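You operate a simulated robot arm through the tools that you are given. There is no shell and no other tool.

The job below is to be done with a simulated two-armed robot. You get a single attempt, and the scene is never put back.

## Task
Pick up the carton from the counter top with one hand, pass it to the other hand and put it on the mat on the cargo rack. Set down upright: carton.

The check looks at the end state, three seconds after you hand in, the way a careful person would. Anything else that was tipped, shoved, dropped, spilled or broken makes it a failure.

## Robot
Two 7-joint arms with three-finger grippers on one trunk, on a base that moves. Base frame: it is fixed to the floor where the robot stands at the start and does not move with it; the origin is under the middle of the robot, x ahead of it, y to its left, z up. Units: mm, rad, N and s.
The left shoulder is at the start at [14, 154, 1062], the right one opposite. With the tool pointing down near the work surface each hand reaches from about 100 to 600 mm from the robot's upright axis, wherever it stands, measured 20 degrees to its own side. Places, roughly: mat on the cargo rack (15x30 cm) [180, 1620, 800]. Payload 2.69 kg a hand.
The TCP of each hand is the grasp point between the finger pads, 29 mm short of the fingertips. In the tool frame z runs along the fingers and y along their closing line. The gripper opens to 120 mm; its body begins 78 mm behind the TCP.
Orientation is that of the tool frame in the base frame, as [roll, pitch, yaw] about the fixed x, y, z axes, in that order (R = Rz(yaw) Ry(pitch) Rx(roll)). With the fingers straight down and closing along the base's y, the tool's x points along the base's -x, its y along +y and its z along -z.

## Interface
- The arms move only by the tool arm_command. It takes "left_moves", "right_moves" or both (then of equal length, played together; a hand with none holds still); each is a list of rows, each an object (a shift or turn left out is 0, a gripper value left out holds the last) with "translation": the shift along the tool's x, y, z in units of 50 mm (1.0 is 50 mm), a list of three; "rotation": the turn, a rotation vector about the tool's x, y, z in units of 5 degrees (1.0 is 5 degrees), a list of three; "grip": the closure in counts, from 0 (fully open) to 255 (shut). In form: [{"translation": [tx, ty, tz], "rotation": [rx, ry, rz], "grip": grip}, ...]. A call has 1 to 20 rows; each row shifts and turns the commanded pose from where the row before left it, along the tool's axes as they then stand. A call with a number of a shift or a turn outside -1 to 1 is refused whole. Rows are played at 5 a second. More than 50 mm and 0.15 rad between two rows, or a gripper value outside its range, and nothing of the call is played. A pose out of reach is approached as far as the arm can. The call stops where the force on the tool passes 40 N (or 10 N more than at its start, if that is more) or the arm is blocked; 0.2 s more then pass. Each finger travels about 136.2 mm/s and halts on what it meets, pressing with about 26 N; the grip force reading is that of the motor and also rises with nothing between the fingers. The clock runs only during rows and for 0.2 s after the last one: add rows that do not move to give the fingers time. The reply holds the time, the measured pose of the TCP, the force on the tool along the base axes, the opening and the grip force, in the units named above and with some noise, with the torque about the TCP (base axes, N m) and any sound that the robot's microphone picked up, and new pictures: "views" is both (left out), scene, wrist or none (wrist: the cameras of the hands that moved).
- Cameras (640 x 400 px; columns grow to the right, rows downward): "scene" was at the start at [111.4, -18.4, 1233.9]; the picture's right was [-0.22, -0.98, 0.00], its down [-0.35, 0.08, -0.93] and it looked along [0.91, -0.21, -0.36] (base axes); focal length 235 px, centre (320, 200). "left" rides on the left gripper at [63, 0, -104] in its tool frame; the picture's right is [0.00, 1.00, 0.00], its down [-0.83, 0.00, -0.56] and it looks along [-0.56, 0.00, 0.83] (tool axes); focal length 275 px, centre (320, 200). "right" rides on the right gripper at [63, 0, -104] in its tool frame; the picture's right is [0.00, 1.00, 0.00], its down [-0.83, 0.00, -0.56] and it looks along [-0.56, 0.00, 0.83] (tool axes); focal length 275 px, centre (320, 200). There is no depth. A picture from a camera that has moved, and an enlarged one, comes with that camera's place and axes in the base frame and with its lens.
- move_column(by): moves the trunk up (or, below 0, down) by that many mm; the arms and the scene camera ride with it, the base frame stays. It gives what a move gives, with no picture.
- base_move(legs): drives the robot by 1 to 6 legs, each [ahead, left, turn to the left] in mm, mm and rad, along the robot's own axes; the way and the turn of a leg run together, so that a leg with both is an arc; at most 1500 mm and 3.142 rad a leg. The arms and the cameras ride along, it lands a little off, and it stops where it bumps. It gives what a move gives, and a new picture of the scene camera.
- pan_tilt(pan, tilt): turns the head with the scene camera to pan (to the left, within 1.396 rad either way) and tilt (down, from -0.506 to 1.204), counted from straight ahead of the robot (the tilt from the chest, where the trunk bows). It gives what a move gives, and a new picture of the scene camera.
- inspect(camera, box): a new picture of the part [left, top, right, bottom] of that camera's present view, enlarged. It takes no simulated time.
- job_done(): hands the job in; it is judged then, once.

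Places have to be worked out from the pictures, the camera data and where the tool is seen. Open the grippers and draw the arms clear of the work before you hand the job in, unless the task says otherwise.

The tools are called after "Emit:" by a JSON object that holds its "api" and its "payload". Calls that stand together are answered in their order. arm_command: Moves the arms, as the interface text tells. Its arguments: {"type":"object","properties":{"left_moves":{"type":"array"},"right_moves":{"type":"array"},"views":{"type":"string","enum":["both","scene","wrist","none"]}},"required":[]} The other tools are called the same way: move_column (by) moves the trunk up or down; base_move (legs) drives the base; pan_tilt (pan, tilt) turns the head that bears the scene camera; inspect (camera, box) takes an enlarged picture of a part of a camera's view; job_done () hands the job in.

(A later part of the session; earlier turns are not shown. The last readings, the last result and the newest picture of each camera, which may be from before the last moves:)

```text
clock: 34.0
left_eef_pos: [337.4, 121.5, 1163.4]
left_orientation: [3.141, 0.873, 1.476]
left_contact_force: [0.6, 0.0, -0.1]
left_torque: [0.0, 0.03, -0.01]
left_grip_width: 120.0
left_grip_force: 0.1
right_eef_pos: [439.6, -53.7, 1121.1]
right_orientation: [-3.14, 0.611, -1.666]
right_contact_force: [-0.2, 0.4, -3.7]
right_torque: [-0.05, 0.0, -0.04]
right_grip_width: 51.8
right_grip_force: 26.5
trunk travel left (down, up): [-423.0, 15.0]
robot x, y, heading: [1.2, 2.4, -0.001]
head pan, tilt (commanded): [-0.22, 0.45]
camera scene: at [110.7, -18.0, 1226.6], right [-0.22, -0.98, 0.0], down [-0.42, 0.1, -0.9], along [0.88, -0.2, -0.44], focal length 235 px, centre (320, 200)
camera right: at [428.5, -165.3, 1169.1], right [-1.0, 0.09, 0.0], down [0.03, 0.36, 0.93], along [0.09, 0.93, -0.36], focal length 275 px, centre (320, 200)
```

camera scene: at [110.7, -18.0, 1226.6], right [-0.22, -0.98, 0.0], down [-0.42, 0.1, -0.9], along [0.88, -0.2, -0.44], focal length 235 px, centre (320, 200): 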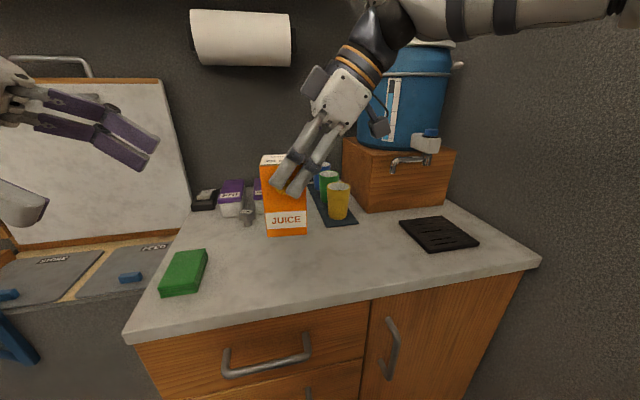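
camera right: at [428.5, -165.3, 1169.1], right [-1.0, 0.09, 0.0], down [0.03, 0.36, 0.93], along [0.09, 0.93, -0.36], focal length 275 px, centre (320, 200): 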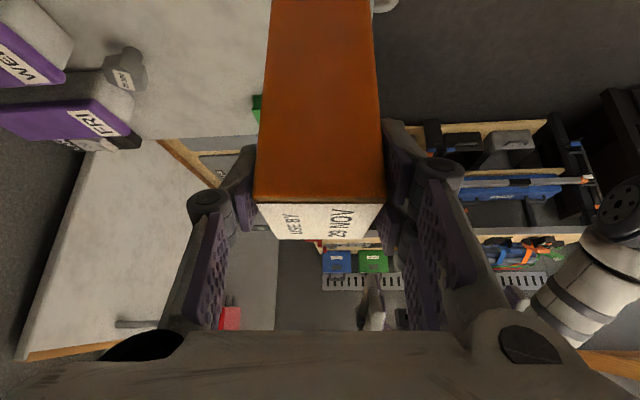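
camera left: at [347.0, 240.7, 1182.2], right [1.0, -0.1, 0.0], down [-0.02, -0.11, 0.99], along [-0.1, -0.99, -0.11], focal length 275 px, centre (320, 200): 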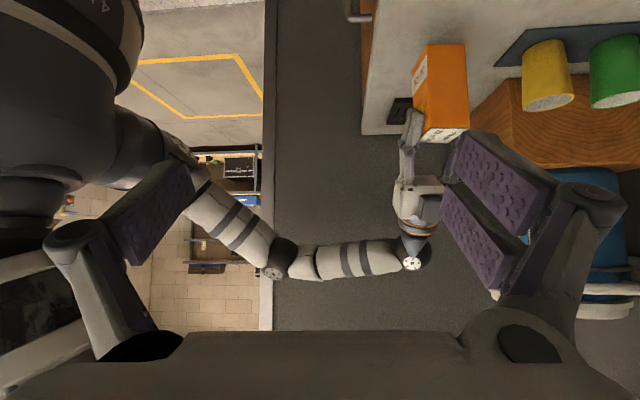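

The carton is now near [441, -41], bottom at z of about 1026, with no slip. I move the empty left hand in front of its approach line, still 180 mm back from the grasp.

Emit:
{"api": "arm_command", "payload": {"left_moves": [{"translation": [-0.089, 0.789, -0.084]}, {"translation": [-0.089, 0.789, -0.084]}, {"translation": [-0.089, 0.789, -0.084]}, {}], "views": "both"}}

```text
clock: 35.0
left_eef_pos: [450.9, 114.1, 1182.9]
left_orientation: [3.139, 0.873, 1.474]
left_contact_force: [-0.1, -0.2, 0.0]
left_torque: [0.04, 0.01, -0.03]
left_grip_width: 120.0
left_grip_force: 0.0
right_eef_pos: [439.4, -53.7, 1122.2]
right_orientation: [-3.138, 0.61, -1.665]
right_contact_force: [-0.4, 0.2, -2.9]
right_torque: [-0.07, -0.01, -0.03]
right_grip_width: 51.8
right_grip_force: 26.2
trunk travel left (down, up): [-423.0, 15.0]
robot x, y, heading: [-0.4, 2.5, 0.001]
head pan, tilt (commanded): [-0.22, 0.45]
camera scene: at [110.0, -17.6, 1226.8], right [-0.22, -0.98, 0.0], down [-0.42, 0.09, -0.9], along [0.88, -0.2, -0.43], focal length 235 px, centre (320, 200)
camera left: at [461.7, 233.3, 1201.6], right [1.0, -0.1, 0.01], down [-0.02, -0.11, 0.99], along [-0.1, -0.99, -0.11], focal length 275 px, centre (320, 200)
```

scene: 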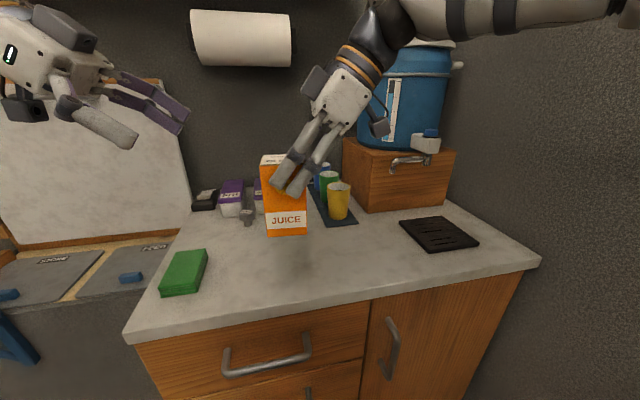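
left: 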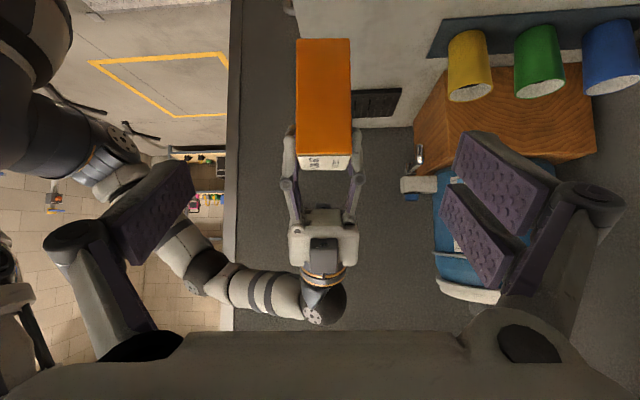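

The carton lines up with the left hand's fingers within a few mm. I close in 100 mm along the left hand's axis and check again.

Emit:
{"api": "arm_command", "payload": {"left_moves": [{"translation": [0.01, 0.07, 0.5]}, {"translation": [0.01, 0, 0.5]}, {"translation": [0, 0, 0.5]}, {"translation": [0, 0, 0.5]}, {}], "views": "both"}}

```text
clock: 36.2
left_eef_pos: [449.2, 34.4, 1115.8]
left_orientation: [3.141, 0.871, 1.474]
left_contact_force: [0.3, -0.3, 0.0]
left_torque: [-0.01, -0.03, 0.03]
left_grip_width: 120.1
left_grip_force: 0.1
right_eef_pos: [439.8, -54.2, 1120.6]
right_orientation: [-3.141, 0.611, -1.665]
right_contact_force: [0.6, 0.6, -3.6]
right_torque: [-0.05, 0.01, 0.01]
right_grip_width: 51.7
right_grip_force: 26.3
trunk travel left (down, up): [-423.0, 15.0]
robot x, y, heading: [-0.5, -1.0, -0.0]
head pan, tilt (commanded): [-0.22, 0.45]
camera scene: at [110.6, -17.8, 1226.7], right [-0.22, -0.98, 0.0], down [-0.42, 0.09, -0.9], along [0.88, -0.2, -0.44], focal length 235 px, centre (320, 200)
camera left: at [459.5, 154.3, 1134.7], right [1.0, -0.1, 0.0], down [-0.01, -0.11, 0.99], along [-0.1, -0.99, -0.11], focal length 275 px, centre (320, 200)
```

scene: 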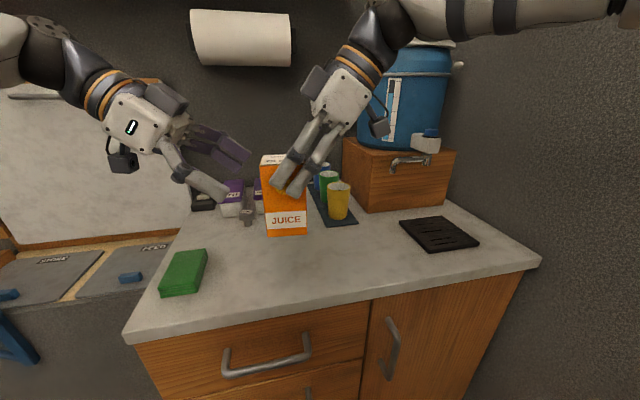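
left: 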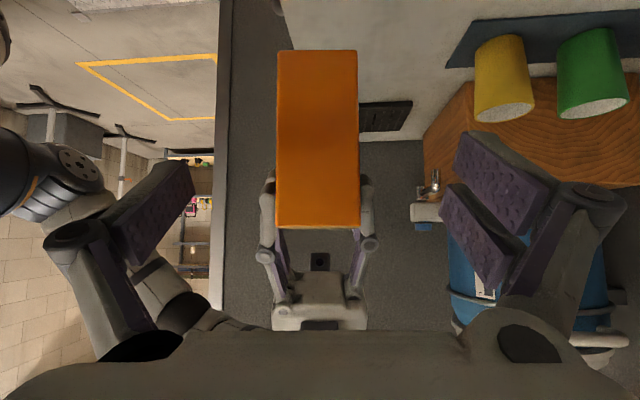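

The carton's left face sits at y of about -12.6, bottom at 1021.5 and top at 1133, and is centred to about 1 mm. I go in another 50 mm and look.

Emit:
{"api": "arm_command", "payload": {"left_moves": [{"translation": [0.01, -0.02, 0.33]}, {"translation": [0.01, 0, 0.33]}, {"translation": [0, 0, 0.34]}, {}], "views": "both"}}

```text
clock: 37.2
left_eef_pos: [445.4, -3.3, 1082.1]
left_orientation: [3.139, 0.872, 1.475]
left_contact_force: [0.5, 0.2, -0.2]
left_torque: [0.0, 0.01, -0.02]
left_grip_width: 119.9
left_grip_force: 0.0
right_eef_pos: [439.7, -52.8, 1119.9]
right_orientation: [3.141, 0.612, -1.664]
right_contact_force: [-0.3, -1.2, -3.7]
right_torque: [-0.08, 0.03, 0.03]
right_grip_width: 51.6
right_grip_force: 25.6
trunk travel left (down, up): [-423.0, 15.0]
robot x, y, heading: [-1.3, 2.3, -0.003]
head pan, tilt (commanded): [-0.22, 0.45]
camera scene: at [110.6, -17.8, 1226.7], right [-0.22, -0.98, 0.0], down [-0.42, 0.09, -0.9], along [0.88, -0.2, -0.44], focal length 235 px, centre (320, 200)
camera left: at [455.5, 117.2, 1101.6], right [1.0, -0.1, 0.0], down [-0.02, -0.11, 0.99], along [-0.1, -0.99, -0.11], focal length 275 px, centre (320, 200)
```

scene: 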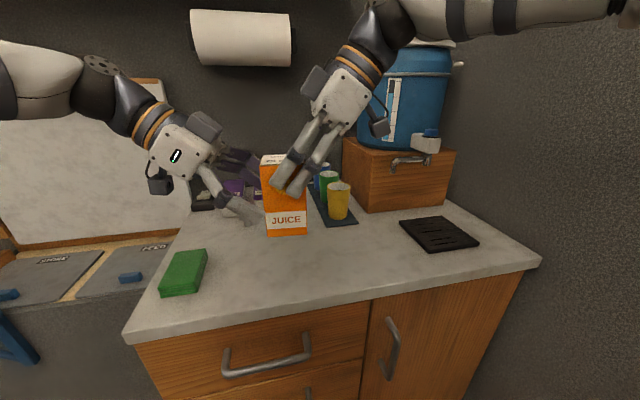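
left: 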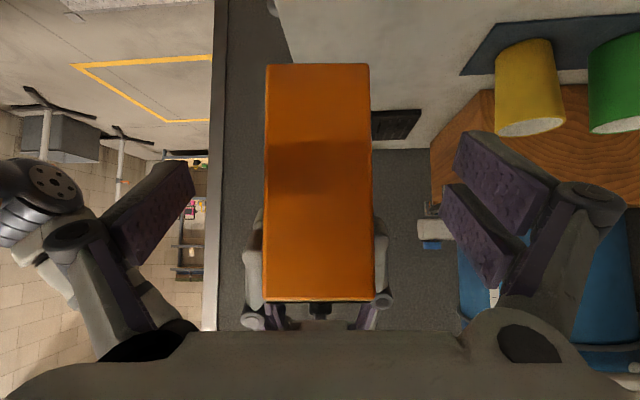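

Clear all round, with no force. I go the last 30 mm in.

Emit:
{"api": "arm_command", "payload": {"left_moves": [{"translation": [0.01, -0.01, 0.2]}, {"translation": [0, 0, 0.2]}, {"translation": [0, 0, 0.2]}, {}], "views": "both"}}

Emit:
{"api": "inspect", "payload": {"camera": "scene", "box": [130, 60, 390, 250]}}

```text
clock: 38.2
left_eef_pos: [443.8, -24.9, 1063.8]
left_orientation: [3.141, 0.871, 1.474]
left_contact_force: [-0.6, 0.7, 0.2]
left_torque: [-0.01, -0.01, 0.03]
left_grip_width: 120.2
left_grip_force: 0.1
right_eef_pos: [438.9, -52.3, 1121.9]
right_orientation: [3.14, 0.611, -1.666]
right_contact_force: [-0.7, -0.4, -3.5]
right_torque: [-0.04, 0.0, 0.03]
right_grip_width: 51.6
right_grip_force: 26.6
trunk travel left (down, up): [-423.0, 15.0]
robot x, y, heading: [2.3, 1.5, -0.004]
head pan, tilt (commanded): [-0.22, 0.45]
camera scene: at [110.6, -17.9, 1226.7], right [-0.22, -0.98, 0.0], down [-0.42, 0.09, -0.9], along [0.88, -0.2, -0.44], focal length 235 px, centre (320, 200)
camera left: at [453.6, 94.5, 1083.0], right [1.0, -0.1, 0.0], down [-0.01, -0.11, 0.99], along [-0.1, -0.99, -0.11], focal length 275 px, centre (320, 200)
```

scene: 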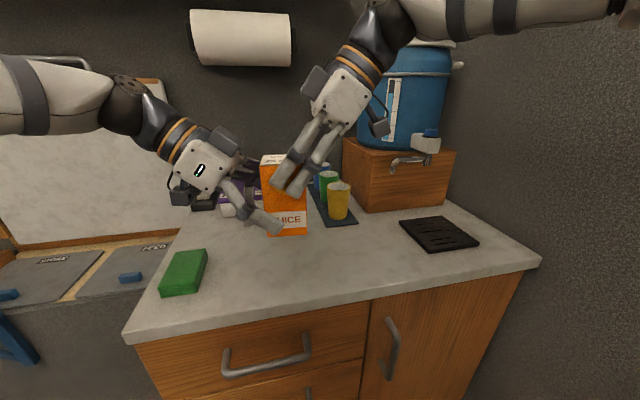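
left: 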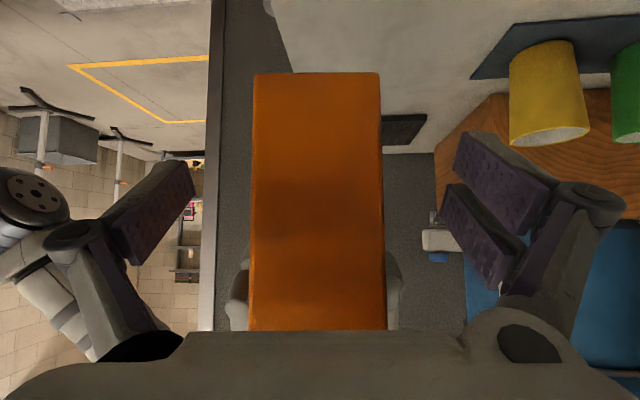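

```text
2.11 times, centred on (260, 155) of scene
camera zoom: at [110.6, -17.9, 1226.7], right [-0.22, -0.98, 0.0], down [-0.42, 0.09, -0.9], along [0.88, -0.2, -0.44], focal length 495 px, centre (446, 295)
```

zoom: 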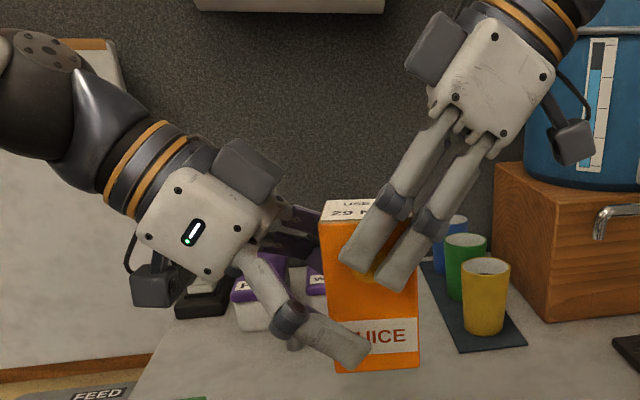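

Both hands frame the carton without touching each other: the left finger passes below the right fingertips. I close the left gripper.

Emit:
{"api": "arm_command", "payload": {"left_moves": [{"grip": 255}, {}, {}, {}, {}], "views": "both"}}

Emit:
{"api": "inspect", "payload": {"camera": "scene", "box": [130, 60, 390, 250]}}

```text
clock: 39.4
left_eef_pos: [442.9, -24.3, 1064.4]
left_orientation: [3.141, 0.874, 1.475]
left_contact_force: [-8.3, 6.0, 3.9]
left_torque: [0.1, -0.05, -0.21]
left_grip_width: 51.8
left_grip_force: 25.3
right_eef_pos: [440.1, -54.7, 1121.2]
right_orientation: [-3.14, 0.611, -1.666]
right_contact_force: [8.8, -7.2, -6.3]
right_torque: [-0.52, -0.46, -0.03]
right_grip_width: 51.5
right_grip_force: 26.3
trunk travel left (down, up): [-423.0, 15.0]
robot x, y, heading: [1.4, -0.7, 0.003]
head pan, tilt (commanded): [-0.22, 0.45]
camera scene: at [110.7, -18.0, 1226.6], right [-0.22, -0.98, 0.0], down [-0.42, 0.1, -0.9], along [0.88, -0.2, -0.44], focal length 235 px, centre (320, 200)
camera left: at [453.5, 94.5, 1083.2], right [1.0, -0.1, 0.0], down [-0.01, -0.11, 0.99], along [-0.1, -0.99, -0.11], focal length 275 px, centre (320, 200)
```

scene: 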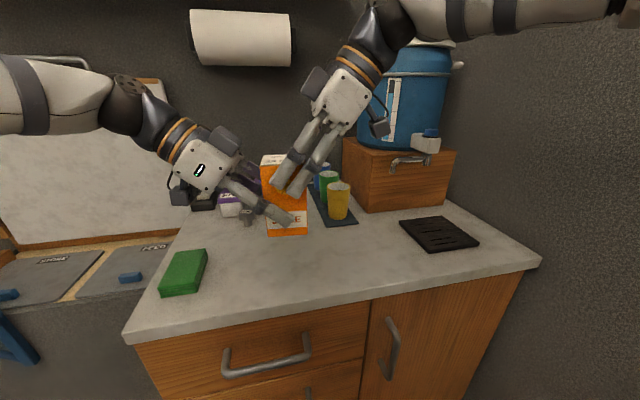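
left: 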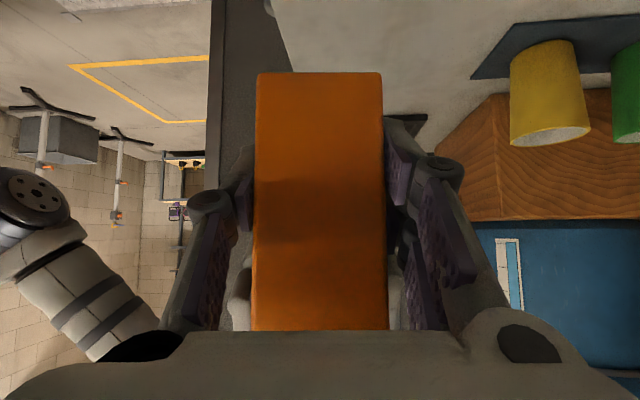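

```text
2.11 times, centred on (260, 155) of scene
camera zoom: at [110.7, -18.0, 1226.6], right [-0.22, -0.98, 0.0], down [-0.42, 0.1, -0.9], along [0.88, -0.2, -0.44], focal length 495 px, centre (446, 295)
```

zoom: 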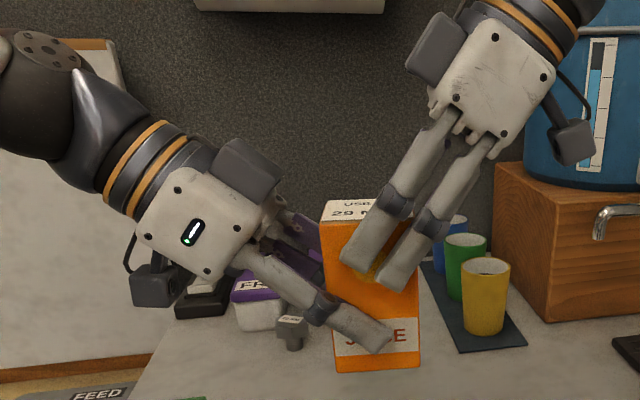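

Both hands hold it now (left 51.8 mm, 25 N). I loosen the right hand only slightly first, to see that the left one carries the weight.

Emit:
{"api": "arm_command", "payload": {"right_moves": [{"grip": 140}, {}, {"grip": 130}, {}, {"grip": 115}, {}], "views": "both"}}

```text
clock: 40.8
left_eef_pos: [443.6, -24.5, 1063.8]
left_orientation: [3.141, 0.872, 1.474]
left_contact_force: [-0.1, 0.0, 0.3]
left_torque: [0.03, 0.01, -0.01]
left_grip_width: 51.5
left_grip_force: 26.7
right_eef_pos: [439.5, -54.3, 1120.4]
right_orientation: [-3.141, 0.612, -1.664]
right_contact_force: [-0.1, -1.0, -0.1]
right_torque: [-0.01, 0.0, -0.02]
right_grip_width: 65.8
right_grip_force: 0.1
trunk travel left (down, up): [-423.0, 15.0]
robot x, y, heading: [1.0, 0.7, 0.002]
head pan, tilt (commanded): [-0.22, 0.45]
camera scene: at [110.7, -18.0, 1226.6], right [-0.22, -0.98, 0.0], down [-0.42, 0.1, -0.9], along [0.88, -0.2, -0.44], focal length 235 px, centre (320, 200)
camera right: at [428.5, -165.3, 1169.0], right [-1.0, 0.09, 0.0], down [0.03, 0.36, 0.93], along [0.09, 0.93, -0.36], focal length 275 px, centre (320, 200)
```

scene: 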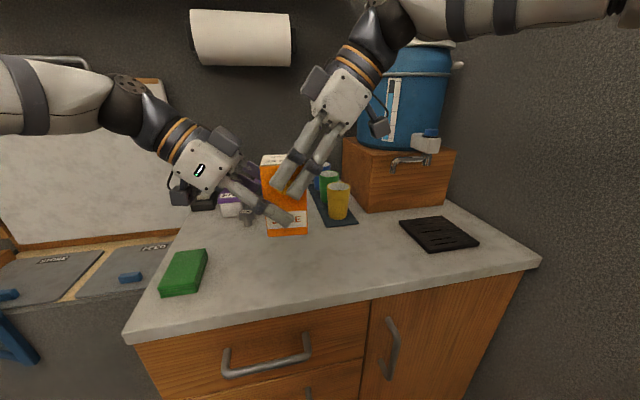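
right: 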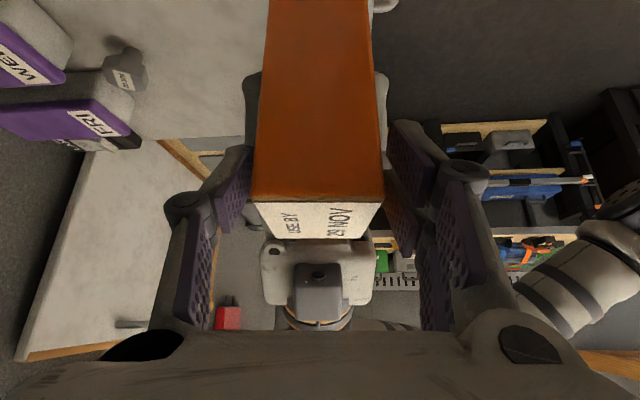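

The right hand is free, but the left one reads no weight, which is odd. I wait a moment and look closely at the carton.

Emit:
{"api": "arm_command", "payload": {"left_moves": [{}], "views": "both"}}

Emit:
{"api": "inspect", "payload": {"camera": "scene", "box": [130, 60, 390, 250]}}

```text
clock: 41.2
left_eef_pos: [443.7, -24.3, 1062.9]
left_orientation: [3.141, 0.873, 1.475]
left_contact_force: [0.0, -1.2, -0.7]
left_torque: [0.05, 0.03, -0.01]
left_grip_width: 51.8
left_grip_force: 26.2
right_eef_pos: [439.9, -54.1, 1121.5]
right_orientation: [-3.141, 0.611, -1.665]
right_contact_force: [0.0, -0.3, -0.4]
right_torque: [0.01, -0.01, 0.02]
right_grip_width: 66.0
right_grip_force: 0.1
trunk travel left (down, up): [-423.0, 15.0]
robot x, y, heading: [-0.5, 0.0, 0.001]
head pan, tilt (commanded): [-0.22, 0.45]
camera scene: at [110.7, -18.0, 1226.6], right [-0.22, -0.98, 0.0], down [-0.42, 0.1, -0.9], along [0.88, -0.2, -0.44], focal length 235 px, centre (320, 200)
camera left: at [453.7, 94.6, 1083.1], right [1.0, -0.1, 0.0], down [-0.01, -0.11, 0.99], along [-0.1, -0.99, -0.11], focal length 275 px, centre (320, 200)
```

scene: 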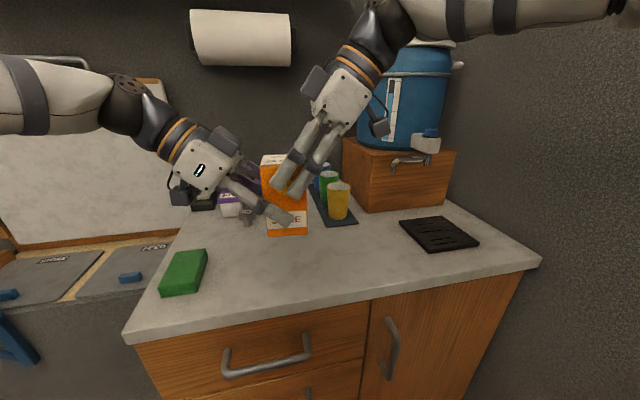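
left: 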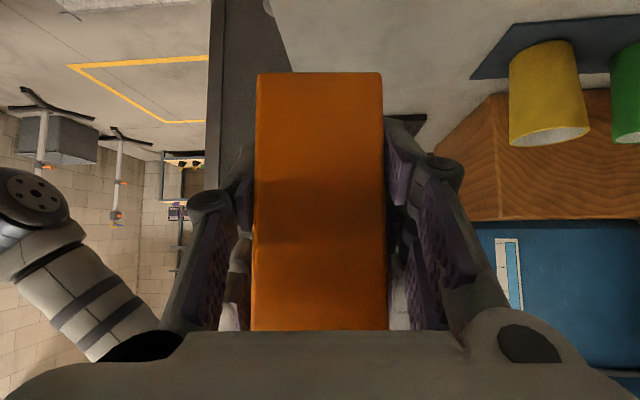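

```text
2.11 times, centred on (260, 155) of scene
camera zoom: at [110.7, -18.0, 1226.6], right [-0.22, -0.98, 0.0], down [-0.42, 0.1, -0.9], along [0.88, -0.2, -0.44], focal length 495 px, centre (446, 295)
```

zoom: 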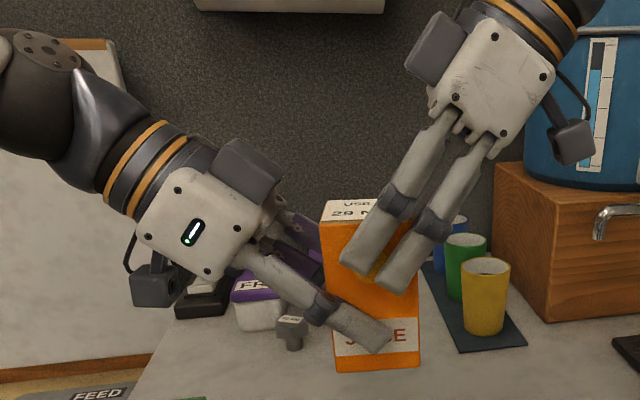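

The carton sits still in the left hand, at the same place in all views. I open the right hand further and back it out slowly along its own axis.

Emit:
{"api": "arm_command", "payload": {"right_moves": [{"grip": 60}, {}, {"translation": [0, 0, -0.2]}, {"translation": [0, 0, -0.3]}, {"translation": [0, 0, -0.4]}, {"translation": [0, 0, -0.4]}, {"translation": [0, 0, -0.4]}, {"translation": [0, 0, -0.4]}, {}], "views": "both"}}

```text
clock: 43.2
left_eef_pos: [443.2, -24.3, 1065.0]
left_orientation: [3.139, 0.872, 1.475]
left_contact_force: [-0.6, 0.0, 0.7]
left_torque: [0.08, 0.01, -0.01]
left_grip_width: 51.7
left_grip_force: 26.5
right_eef_pos: [433.3, -112.4, 1205.2]
right_orientation: [3.14, 0.61, -1.665]
right_contact_force: [0.2, -0.7, -1.1]
right_torque: [0.01, 0.05, -0.05]
right_grip_width: 91.9
right_grip_force: 0.1
trunk travel left (down, up): [-423.0, 15.0]
robot x, y, heading: [1.5, 0.1, 0.003]
head pan, tilt (commanded): [-0.22, 0.45]
camera scene: at [110.8, -17.9, 1226.6], right [-0.22, -0.98, 0.0], down [-0.42, 0.09, -0.9], along [0.88, -0.2, -0.44], focal length 235 px, centre (320, 200)
camera right: at [421.0, -224.4, 1253.2], right [-1.0, 0.09, 0.0], down [0.03, 0.36, 0.93], along [0.09, 0.93, -0.36], focal length 275 px, centre (320, 200)
```

scene: 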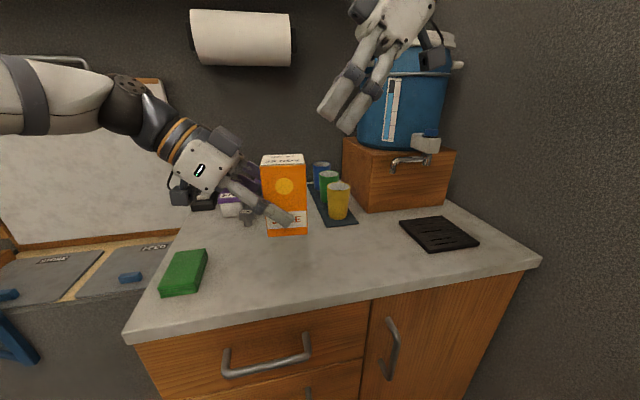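
right: 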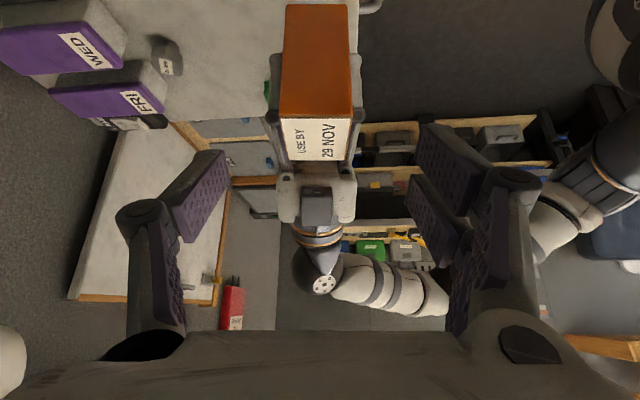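

The hand-over worked: the left hand alone holds the carton, upright. I turn the head left to look at the rack and its mat, since the left arm is no longer in the way.

Emit:
{"api": "pan_tilt", "payload": {"pan": 1.396, "tilt": 0.3}}

```text
clock: 44.8
left_eef_pos: [442.7, -24.0, 1063.3]
left_orientation: [3.141, 0.872, 1.475]
left_contact_force: [0.6, 0.3, 0.2]
left_torque: [0.04, 0.02, 0.02]
left_grip_width: 51.7
left_grip_force: 26.7
right_eef_pos: [432.2, -113.2, 1205.1]
right_orientation: [3.141, 0.611, -1.666]
right_contact_force: [-0.6, -0.1, 0.8]
right_torque: [0.0, 0.03, 0.03]
right_grip_width: 91.5
right_grip_force: 0.1
trunk travel left (down, up): [-423.0, 15.0]
robot x, y, heading: [2.5, 1.1, -0.003]
head pan, tilt (commanded): [1.396, 0.3]
camera scene: at [37.3, 94.0, 1240.6], right [0.98, -0.17, 0.0], down [-0.05, -0.29, -0.96], along [0.17, 0.94, -0.3], focal length 235 px, centre (320, 200)
```

scene: 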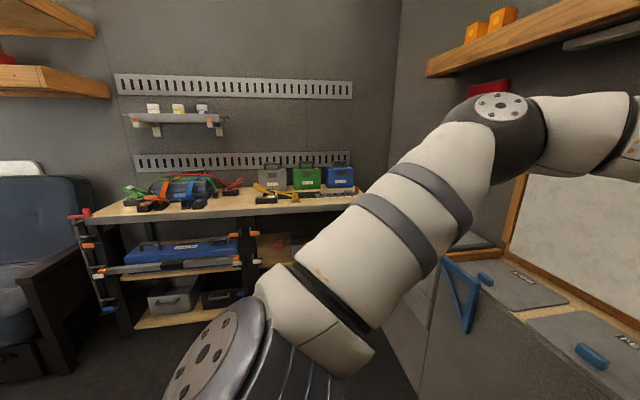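

The rack's top board is now visible; I enlarge it to find the mat.

Emit:
{"api": "inspect", "payload": {"camera": "scene", "box": [80, 150, 380, 250]}}

```text
2.13 times, centred on (230, 200) of scene
camera zoom: at [37.3, 94.0, 1240.6], right [0.98, -0.17, 0.0], down [-0.05, -0.29, -0.96], along [0.17, 0.94, -0.3], focal length 501 px, centre (512, 200)
```

zoom: 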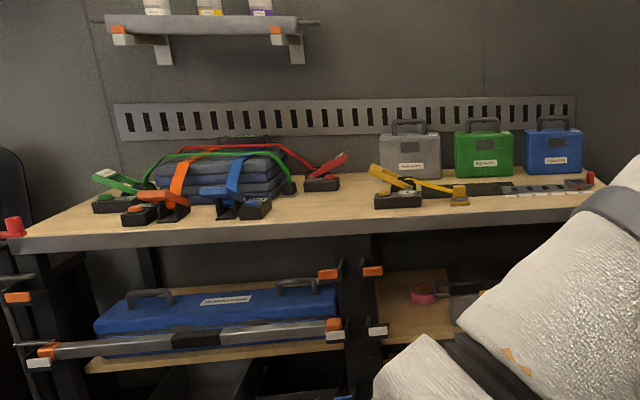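

The mat should lie on the top board in front of the grey and green cases, with a yellow ratchet strap near it, so coming in from the front of the rack is best. I first move the free right hand out to the side and take out its tilt.

Emit:
{"api": "arm_command", "payload": {"right_moves": [{"translation": [0.43, 0.28, -0.3], "grip": 60}, {"translation": [0.43, 0.28, -0.3]}, {"translation": [0.43, 0.28, -0.3]}, {"translation": [0.43, 0.28, -0.3]}, {"translation": [0.43, 0.28, -0.3]}, {"translation": [0.43, 0.28, -0.3]}, {"rotation": [0, 1, 0]}, {"rotation": [0, 1, 0]}, {"rotation": [0, 1, 0]}, {"rotation": [0, 1, 0]}, {"rotation": [0, 1, 0]}, {"rotation": [0, 1, 0]}, {"rotation": [0, 1, 0]}, {}], "views": "both"}}

Emit:
{"api": "arm_command", "payload": {"right_moves": [{"rotation": [0, 0, 1]}, {"rotation": [0, 0, 1]}, {"rotation": [0, 0, 1]}, {"rotation": [0, 0, 1]}, {"rotation": [0, 0, 1]}, {"rotation": [0, 0, 1]}, {"rotation": [0, 0, 1]}, {"rotation": [0, 0, 1]}, {"rotation": [0, 0, 1]}, {"rotation": [0, 0, 1]}, {"rotation": [0, 0, 1]}, {"rotation": [0, 0, 1]}, {"rotation": [0, 0, 1]}, {"rotation": [0, 0, 1]}, {"rotation": [0, 0, 1]}, {"rotation": [0, 0, 1]}, {"rotation": [0, 0, 0.9]}], "views": "wrist"}}

```text
clock: 47.8
left_eef_pos: [443.0, -24.1, 1064.4]
left_orientation: [3.139, 0.872, 1.475]
left_contact_force: [0.6, -0.3, -0.4]
left_torque: [0.04, -0.06, 0.0]
left_grip_width: 51.8
left_grip_force: 26.1
right_eef_pos: [336.0, -262.2, 1202.4]
right_orientation: [-3.14, 0.001, -1.666]
right_contact_force: [0.5, -0.4, -1.0]
right_torque: [-0.01, -0.02, 0.01]
right_grip_width: 91.6
right_grip_force: 0.0
right hand out of reach, approached as far as the arm can: row 13
trunk travel left (down, up): [-423.0, 15.0]
robot x, y, heading: [-1.6, 0.1, -0.0]
head pan, tilt (commanded): [1.396, 0.3]
camera scene: at [37.1, 93.8, 1240.6], right [0.98, -0.17, 0.0], down [-0.05, -0.29, -0.96], along [0.17, 0.94, -0.3], focal length 235 px, centre (320, 200)
camera right: at [329.8, -324.8, 1307.1], right [-1.0, 0.09, 0.0], down [0.07, 0.83, 0.56], along [0.05, 0.55, -0.83], focal length 275 px, centre (320, 200)
```

scene: 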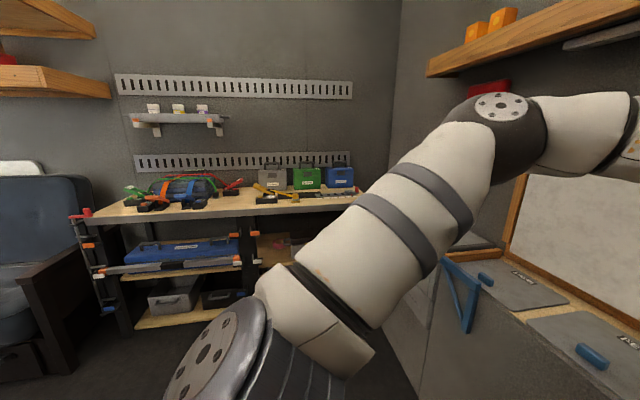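
right: 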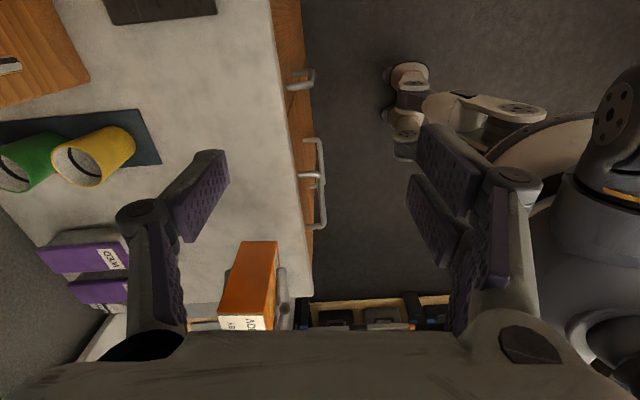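

```text
clock: 51.4
left_eef_pos: [443.5, -24.6, 1063.5]
left_orientation: [3.139, 0.872, 1.475]
left_contact_force: [-0.9, 0.8, 0.6]
left_torque: [0.03, -0.02, 0.0]
left_grip_width: 51.6
left_grip_force: 25.7
right_eef_pos: [337.5, -261.1, 1203.3]
right_orientation: [-3.141, 0.0, 3.141]
right_contact_force: [0.0, 0.0, -0.2]
right_torque: [0.03, -0.02, 0.01]
right_grip_width: 91.8
right_grip_force: 0.1
trunk travel left (down, up): [-423.0, 15.0]
robot x, y, heading: [0.3, -0.8, 0.002]
head pan, tilt (commanded): [1.396, 0.3]
camera right: at [273.2, -261.8, 1306.8], right [0.0, 1.0, 0.0], down [0.83, 0.0, 0.56], along [0.56, 0.0, -0.83], focal length 275 px, centre (320, 200)
```

right: 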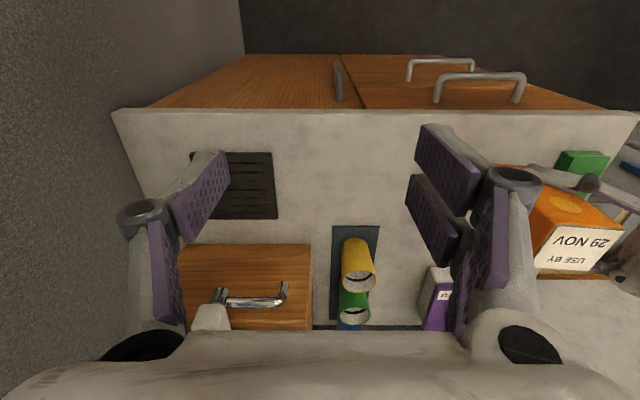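

The right hand is back in its compact starting pose. Now I carry the carton slowly to the left hand's own side, so that I can turn that hand to point ahead.

Emit:
{"api": "pan_tilt", "payload": {"pan": 0.1, "tilt": 0.45}}

Emit:
{"api": "arm_command", "payload": {"left_moves": [{"translation": [0.035, 0.015, -0.041]}, {"translation": [0.069, 0.03, -0.0822]}, {"translation": [0.069, 0.03, -0.0822]}, {"translation": [0.069, 0.03, -0.0822]}, {"translation": [0.069, 0.03, -0.0822]}, {"translation": [0.069, 0.03, -0.0822]}, {"translation": [0.069, 0.03, -0.0822]}, {"translation": [0.069, 0.03, -0.0822]}, {"translation": [0.069, 0.03, -0.0822]}, {"translation": [0.069, 0.03, -0.0822]}, {"translation": [0.069, 0.03, -0.0822]}, {"translation": [0.069, 0.03, -0.0822]}, {"translation": [0.069, 0.03, -0.0822]}, {"translation": [0.069, 0.03, -0.0822]}, {"translation": [0.069, 0.03, -0.0822]}, {"translation": [0.069, 0.03, -0.0822]}, {"translation": [0.069, 0.03, -0.0822]}, {"translation": [0.069, 0.03, -0.0822]}, {"translation": [0.035, 0.015, -0.041]}, {}], "views": "both"}}

```text
clock: 52.9
left_eef_pos: [443.4, -24.7, 1063.5]
left_orientation: [3.139, 0.873, 1.475]
left_contact_force: [-0.1, -0.1, 0.3]
left_torque: [0.03, -0.01, -0.01]
left_grip_width: 51.6
left_grip_force: 25.3
right_eef_pos: [336.6, -261.1, 1204.6]
right_orientation: [-3.141, 0.0, -3.141]
right_contact_force: [0.0, 0.0, 0.5]
right_torque: [-0.05, 0.03, 0.01]
right_grip_width: 91.6
right_grip_force: 0.0
trunk travel left (down, up): [-423.0, 15.0]
robot x, y, heading: [-0.7, 0.2, 0.001]
head pan, tilt (commanded): [0.099, 0.45]
camera scene: at [112.4, 11.3, 1226.6], right [0.1, -0.99, 0.0], down [-0.43, -0.04, -0.9], along [0.9, 0.09, -0.44], focal length 235 px, centre (320, 200)
```

scene: 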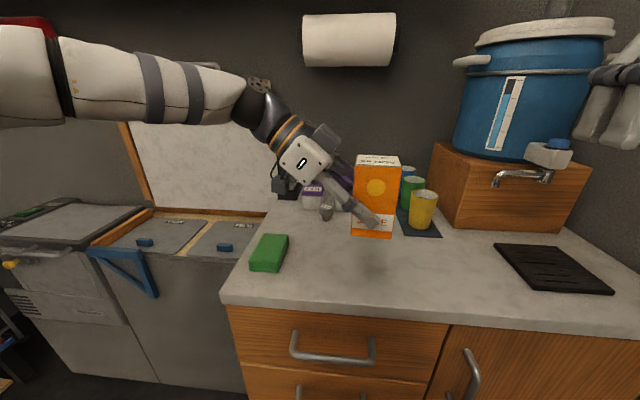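

```text
clock: 57.1
left_eef_pos: [480.9, 70.3, 1063.1]
left_orientation: [3.14, 0.874, 1.474]
left_contact_force: [0.2, -0.1, -0.6]
left_torque: [0.05, 0.02, -0.02]
left_grip_width: 51.7
left_grip_force: 26.5
right_eef_pos: [337.4, -260.4, 1203.7]
right_orientation: [3.14, 0.001, -3.14]
right_contact_force: [-0.6, 0.3, -1.2]
right_torque: [-0.03, -0.01, 0.01]
right_grip_width: 91.8
right_grip_force: 0.1
trunk travel left (down, up): [-423.0, 15.0]
robot x, y, heading: [-2.2, 0.5, 0.003]
head pan, tilt (commanded): [0.099, 0.45]
camera scene: at [112.5, 11.2, 1226.6], right [0.1, -1.0, 0.0], down [-0.43, -0.04, -0.9], along [0.9, 0.09, -0.44], focal length 235 px, centre (320, 200)
camera left: at [490.5, 190.1, 1081.9], right [1.0, -0.1, 0.0], down [-0.01, -0.11, 0.99], along [-0.1, -0.99, -0.11], focal length 275 px, centre (320, 200)
```

scene: 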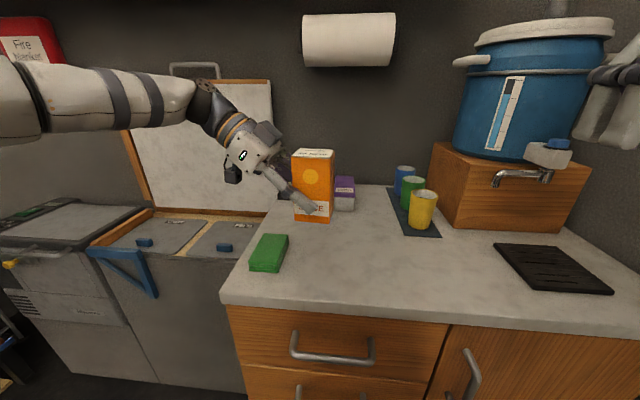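
left: 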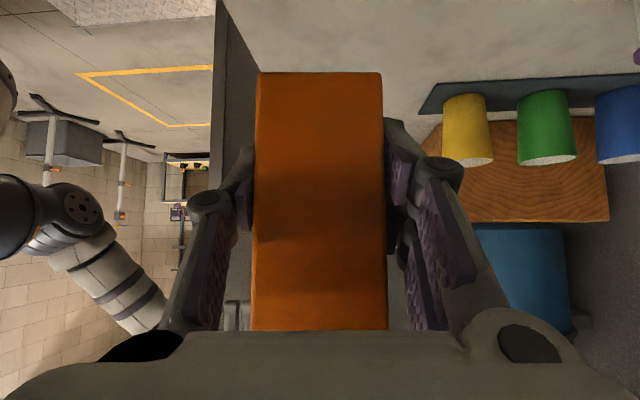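

The carton stays put in the grip (same pixels as before). I turn the left hand 95 degrees about the vertical, so it points straight ahead and down with the carton still upright.

Emit:
{"api": "arm_command", "payload": {"left_moves": [{"rotation": [-0.383, 0, -0.3215]}, {"rotation": [-0.766, 0, -0.643]}, {"rotation": [-0.766, 0, -0.643]}, {"rotation": [-0.766, 0, -0.643]}, {"rotation": [-0.766, 0, -0.643]}, {"rotation": [-0.766, 0, -0.643]}, {"rotation": [-0.766, 0, -0.643]}, {"rotation": [-0.766, 0, -0.643]}, {"rotation": [-0.766, 0, -0.643]}, {"rotation": [-0.766, 0, -0.643]}, {}], "views": "both"}}

```text
clock: 59.5
left_eef_pos: [480.1, 69.5, 1062.1]
left_orientation: [3.139, 0.872, 2.305]
left_contact_force: [0.4, -0.6, 0.2]
left_torque: [0.03, 0.05, -0.01]
left_grip_width: 51.9
left_grip_force: 26.6
right_eef_pos: [337.7, -260.4, 1203.7]
right_orientation: [-3.141, 0.001, -3.14]
right_contact_force: [0.8, 0.3, 0.2]
right_torque: [-0.02, 0.02, 0.01]
right_grip_width: 91.8
right_grip_force: 0.1
trunk travel left (down, up): [-423.0, 15.0]
robot x, y, heading: [-0.4, -0.2, 0.001]
head pan, tilt (commanded): [0.099, 0.45]
camera scene: at [112.7, 11.4, 1226.6], right [0.1, -1.0, 0.0], down [-0.43, -0.04, -0.9], along [0.9, 0.09, -0.44], focal length 235 px, centre (320, 200)
camera left: at [397.4, 158.6, 1081.6], right [0.74, 0.67, 0.0], down [0.07, -0.08, 0.99], along [0.67, -0.74, -0.11], focal length 275 px, centre (320, 200)
```

scene: 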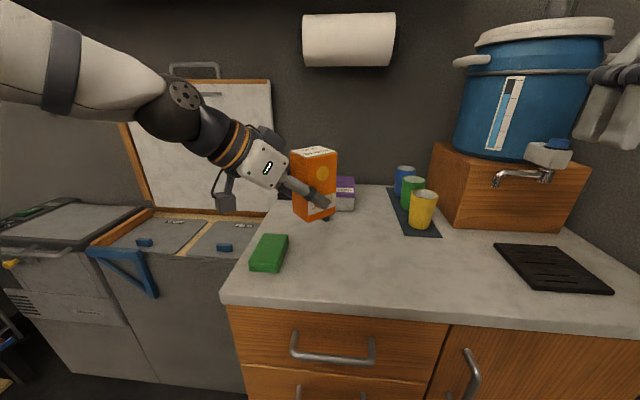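
left: 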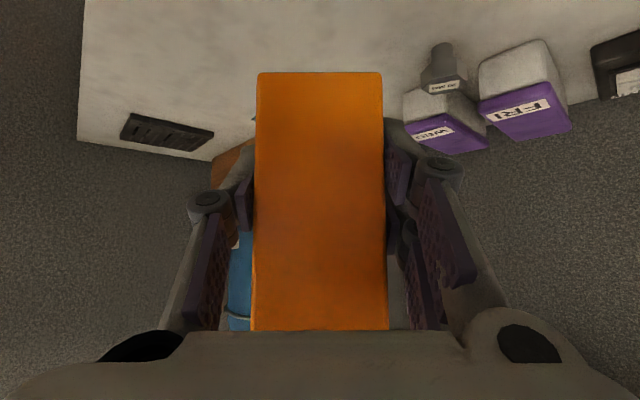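

Halfway round with the grip unchanged. I finish the turn.

Emit:
{"api": "arm_command", "payload": {"left_moves": [{"rotation": [-0.766, 0, -0.643]}, {"rotation": [-0.766, 0, -0.643]}, {"rotation": [-0.766, 0, -0.643]}, {"rotation": [-0.766, 0, -0.643]}, {"rotation": [-0.766, 0, -0.643]}, {"rotation": [-0.766, 0, -0.643]}, {"rotation": [-0.766, 0, -0.643]}, {"rotation": [-0.766, 0, -0.643]}, {"rotation": [-0.766, 0, -0.643]}, {"rotation": [-0.446, 0, -0.374]}, {}], "views": "both"}}

```text
clock: 61.9
left_eef_pos: [480.3, 68.7, 1061.9]
left_orientation: [-3.141, 0.875, 3.141]
left_contact_force: [0.3, 0.2, -0.3]
left_torque: [0.03, 0.06, 0.01]
left_grip_width: 51.8
left_grip_force: 26.4
right_eef_pos: [338.1, -260.1, 1204.5]
right_orientation: [3.14, -0.001, -3.141]
right_contact_force: [-0.2, 0.4, 0.0]
right_torque: [-0.02, 0.0, -0.01]
right_grip_width: 91.8
right_grip_force: 0.1
trunk travel left (down, up): [-423.0, 15.0]
robot x, y, heading: [-0.6, 1.2, 0.001]
head pan, tilt (commanded): [0.099, 0.45]
camera scene: at [112.5, 11.4, 1226.6], right [0.1, -1.0, 0.0], down [-0.43, -0.04, -0.9], along [0.9, 0.09, -0.44], focal length 235 px, centre (320, 200)
camera left: at [358.6, 68.7, 1081.2], right [0.0, 1.0, 0.0], down [0.11, 0.0, 0.99], along [0.99, 0.0, -0.11], focal length 275 px, centre (320, 200)
```

scene: 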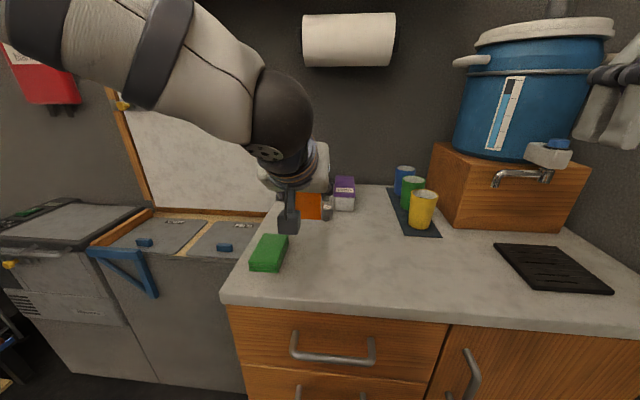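
left: 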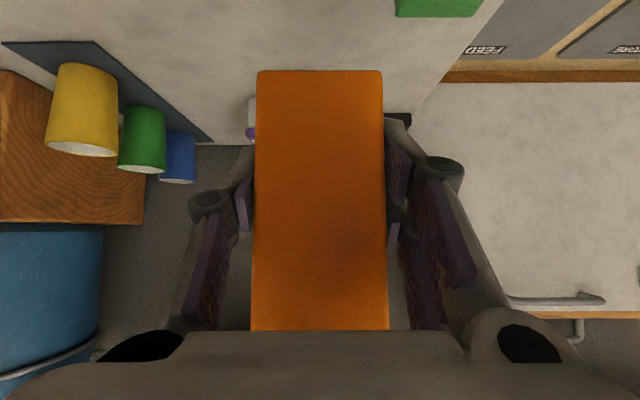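

The carton is upright in the left hand, which now points ahead. Before driving I look down at the floor and my own base to judge the room for turning.

Emit:
{"api": "pan_tilt", "payload": {"pan": 0.9, "tilt": 1.2}}

Emit:
{"api": "pan_tilt", "payload": {"pan": -0.9, "tilt": 1.1}}

```text
clock: 63.0
left_eef_pos: [480.1, 68.8, 1063.5]
left_orientation: [-3.141, 0.875, -3.14]
left_contact_force: [-0.9, -0.5, -0.2]
left_torque: [0.05, 0.05, 0.0]
left_grip_width: 51.9
left_grip_force: 25.7
right_eef_pos: [337.1, -260.8, 1203.2]
right_orientation: [3.142, 0.0, -3.141]
right_contact_force: [0.2, 0.1, 0.6]
right_torque: [0.01, -0.04, -0.01]
right_grip_width: 91.9
right_grip_force: 0.0
trunk travel left (down, up): [-423.0, 15.0]
robot x, y, heading: [-1.5, -2.5, 0.0]
head pan, tilt (commanded): [0.901, 1.201]
camera scene: at [66.1, 43.6, 1172.9], right [0.68, -0.74, 0.0], down [-0.66, -0.61, -0.43], along [0.32, 0.29, -0.9], focal length 235 px, centre (320, 200)
```

scene: 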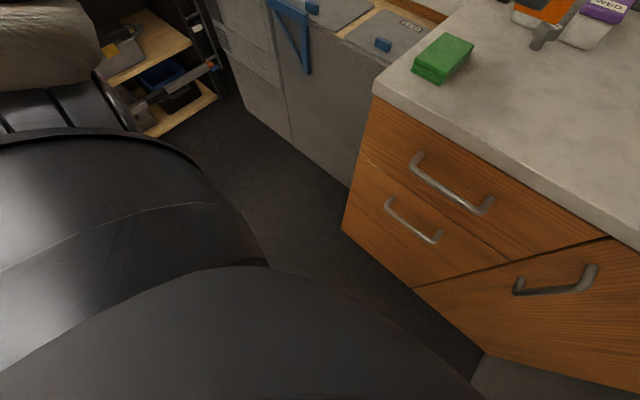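

```text
clock: 64.8
left_eef_pos: [480.3, 69.1, 1061.9]
left_orientation: [3.139, 0.874, 3.14]
left_contact_force: [0.0, 0.8, 0.2]
left_torque: [0.01, 0.05, 0.0]
left_grip_width: 51.9
left_grip_force: 26.1
right_eef_pos: [337.8, -260.2, 1203.6]
right_orientation: [-3.141, -0.001, -3.139]
right_contact_force: [0.0, 0.6, 0.4]
right_torque: [0.0, 0.01, 0.02]
right_grip_width: 92.0
right_grip_force: 0.1
trunk travel left (down, up): [-423.0, 15.0]
robot x, y, heading: [0.7, 5.7, 0.005]
head pan, tilt (commanded): [-0.901, 1.1]
camera scene: at [60.3, -47.3, 1174.5], right [-0.78, -0.62, 0.0], down [-0.55, 0.7, -0.45], along [0.28, -0.36, -0.89], focal length 235 px, centre (320, 200)
```

scene: 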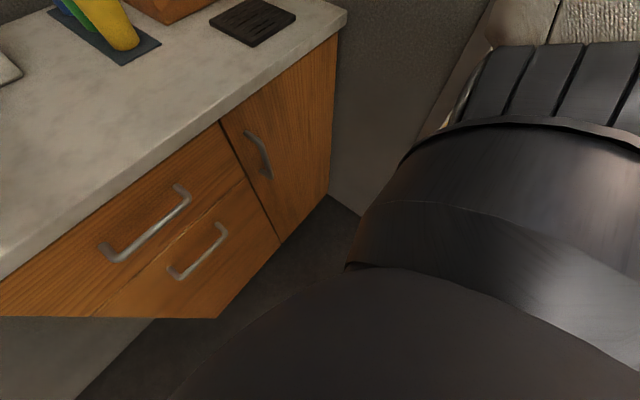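

The floor to the left is open. I turn the base left by a small amount first, to see how the carton takes it.

Emit:
{"api": "base_move", "payload": {"legs": [[0, 0, 0.35]]}}

Emit:
{"api": "inspect", "payload": {"camera": "left", "box": [0, 0, 640, 400]}}

```text
clock: 66.3
left_eef_pos: [427.2, 230.7, 1061.9]
left_orientation: [3.14, 0.874, -2.791]
left_contact_force: [-1.0, -0.1, 0.5]
left_torque: [0.0, 0.04, -0.04]
left_grip_width: 51.6
left_grip_force: 26.0
right_eef_pos: [406.4, -128.4, 1204.3]
right_orientation: [-3.141, 0.0, -2.79]
right_contact_force: [-0.8, -0.3, -0.4]
right_torque: [-0.01, -0.02, -0.02]
right_grip_width: 91.6
right_grip_force: 0.1
trunk travel left (down, up): [-423.0, 15.0]
robot x, y, heading: [2.1, 1.8, 0.355]
head pan, tilt (commanded): [-0.901, 1.1]
camera scene: at [73.6, -23.4, 1174.5], right [-0.52, -0.85, 0.0], down [-0.76, 0.46, -0.45], along [0.39, -0.24, -0.89], focal length 235 px, centre (320, 200)
```

scene: 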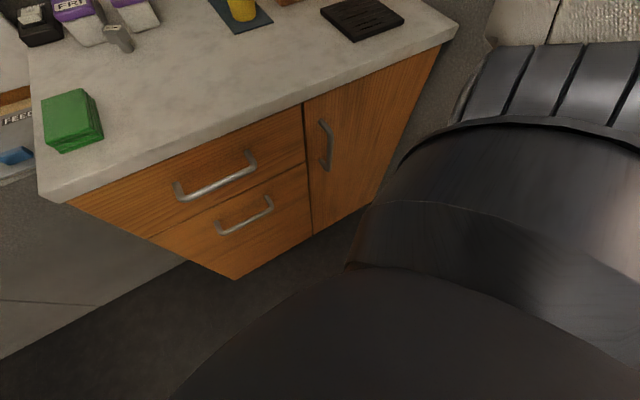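

```text
1.00 times, centred on (320, 200) of left (not enlarged: the box is as wide or as high as the picture)
camera zoom: at [312.8, 188.7, 1081.2], right [-0.34, 0.94, 0.0], down [0.1, 0.03, 0.99], along [0.93, 0.34, -0.11], focal length 275 px, centre (320, 200)
```

zoom: 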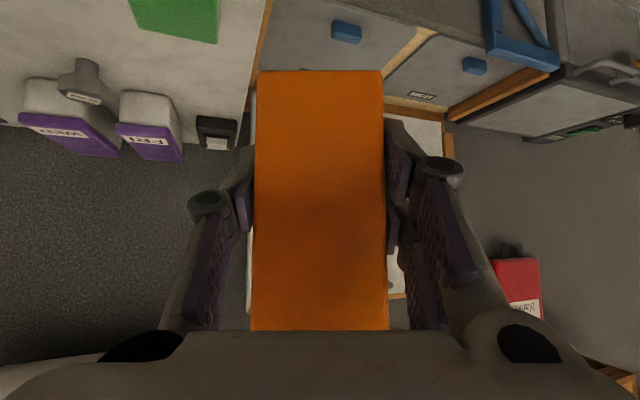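

The turn did not disturb the carton. I complete the turn to face the rack and bring the head to the front.

Emit:
{"api": "base_move", "payload": {"legs": [[0, 0, 0.6], [0, 0, 0.615]]}}

Emit:
{"api": "pan_tilt", "payload": {"pan": 0.0, "tilt": 0.35}}

Emit:
{"api": "inspect", "payload": {"camera": "left", "box": [0, 0, 640, 400]}}

```text
clock: 70.0
left_eef_pos: [-53.5, 482.9, 1062.9]
left_orientation: [3.139, 0.875, -1.605]
left_contact_force: [-0.4, -0.7, 0.5]
left_torque: [-0.03, 0.01, 0.01]
left_grip_width: 51.7
left_grip_force: 26.4
right_eef_pos: [271.5, 329.3, 1203.7]
right_orientation: [3.142, -0.001, -1.601]
right_contact_force: [0.1, 0.2, -0.6]
right_torque: [0.01, 0.01, 0.0]
right_grip_width: 91.9
right_grip_force: 0.2
trunk travel left (down, up): [-423.0, 15.0]
robot x, y, heading: [-1.1, -0.1, 1.542]
head pan, tilt (commanded): [-0.901, 1.1]
camera scene: at [51.0, 61.0, 1174.5], right [0.6, -0.8, 0.0], down [-0.72, -0.53, -0.45], along [0.36, 0.27, -0.89], focal length 235 px, centre (320, 200)
```

scene: 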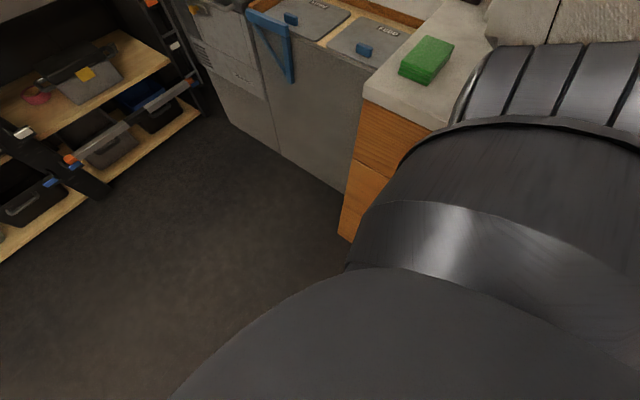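

```text
clock: 71.2
left_eef_pos: [-53.4, 482.3, 1062.8]
left_orientation: [3.14, 0.874, -1.605]
left_contact_force: [0.2, 0.4, -1.0]
left_torque: [-0.04, 0.0, -0.04]
left_grip_width: 51.8
left_grip_force: 26.2
right_eef_pos: [272.6, 329.1, 1204.0]
right_orientation: [-3.141, 0.001, -1.601]
right_contact_force: [0.0, -0.8, -0.6]
right_torque: [-0.03, 0.01, 0.01]
right_grip_width: 91.7
right_grip_force: 0.0
trunk travel left (down, up): [-423.0, 15.0]
robot x, y, heading: [-0.7, -1.2, 1.537]
head pan, tilt (commanded): [0.0, 0.351]
camera scene: at [3.4, 116.5, 1235.8], right [1.0, -0.03, 0.0], down [-0.01, -0.34, -0.94], along [0.03, 0.94, -0.34], focal length 235 px, centre (320, 200)
```

scene: 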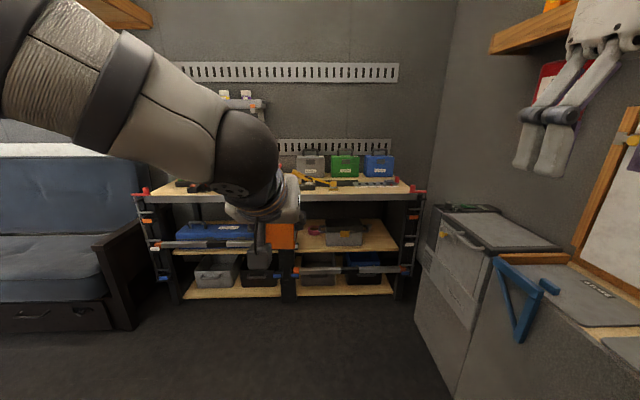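

```text
1.00 times, centred on (320, 200) of left (not enlarged: the box is as wide or as high as the picture)
camera zoom: at [-59.3, 361.8, 1081.2], right [-1.0, 0.04, 0.0], down [0.01, 0.11, 0.99], along [0.03, 0.99, -0.11], focal length 275 px, centre (320, 200)
```

zoom: 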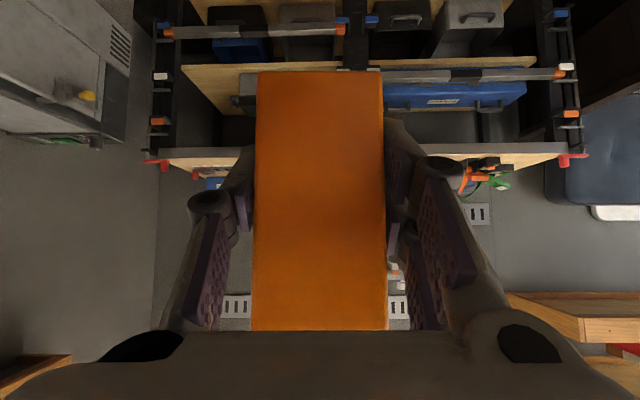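

I now face the rack. I enlarge the top board where the mat lies.

Emit:
{"api": "inspect", "payload": {"camera": "scene", "box": [270, 140, 430, 220]}}

```text
4.00 times, centred on (350, 180) of scene
camera zoom: at [3.4, 116.5, 1235.8], right [1.0, -0.03, 0.0], down [-0.01, -0.34, -0.94], along [0.03, 0.94, -0.34], focal length 940 px, centre (200, 280)
```

zoom: 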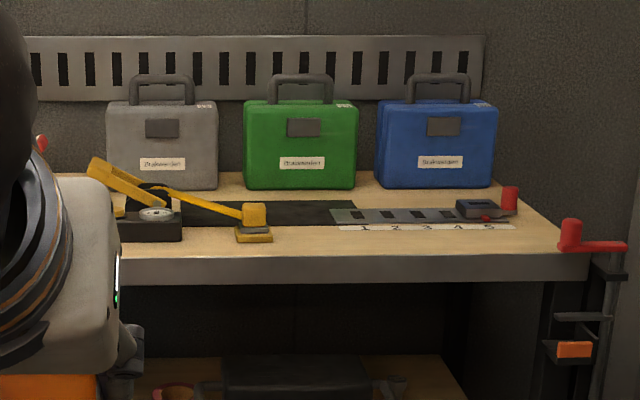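

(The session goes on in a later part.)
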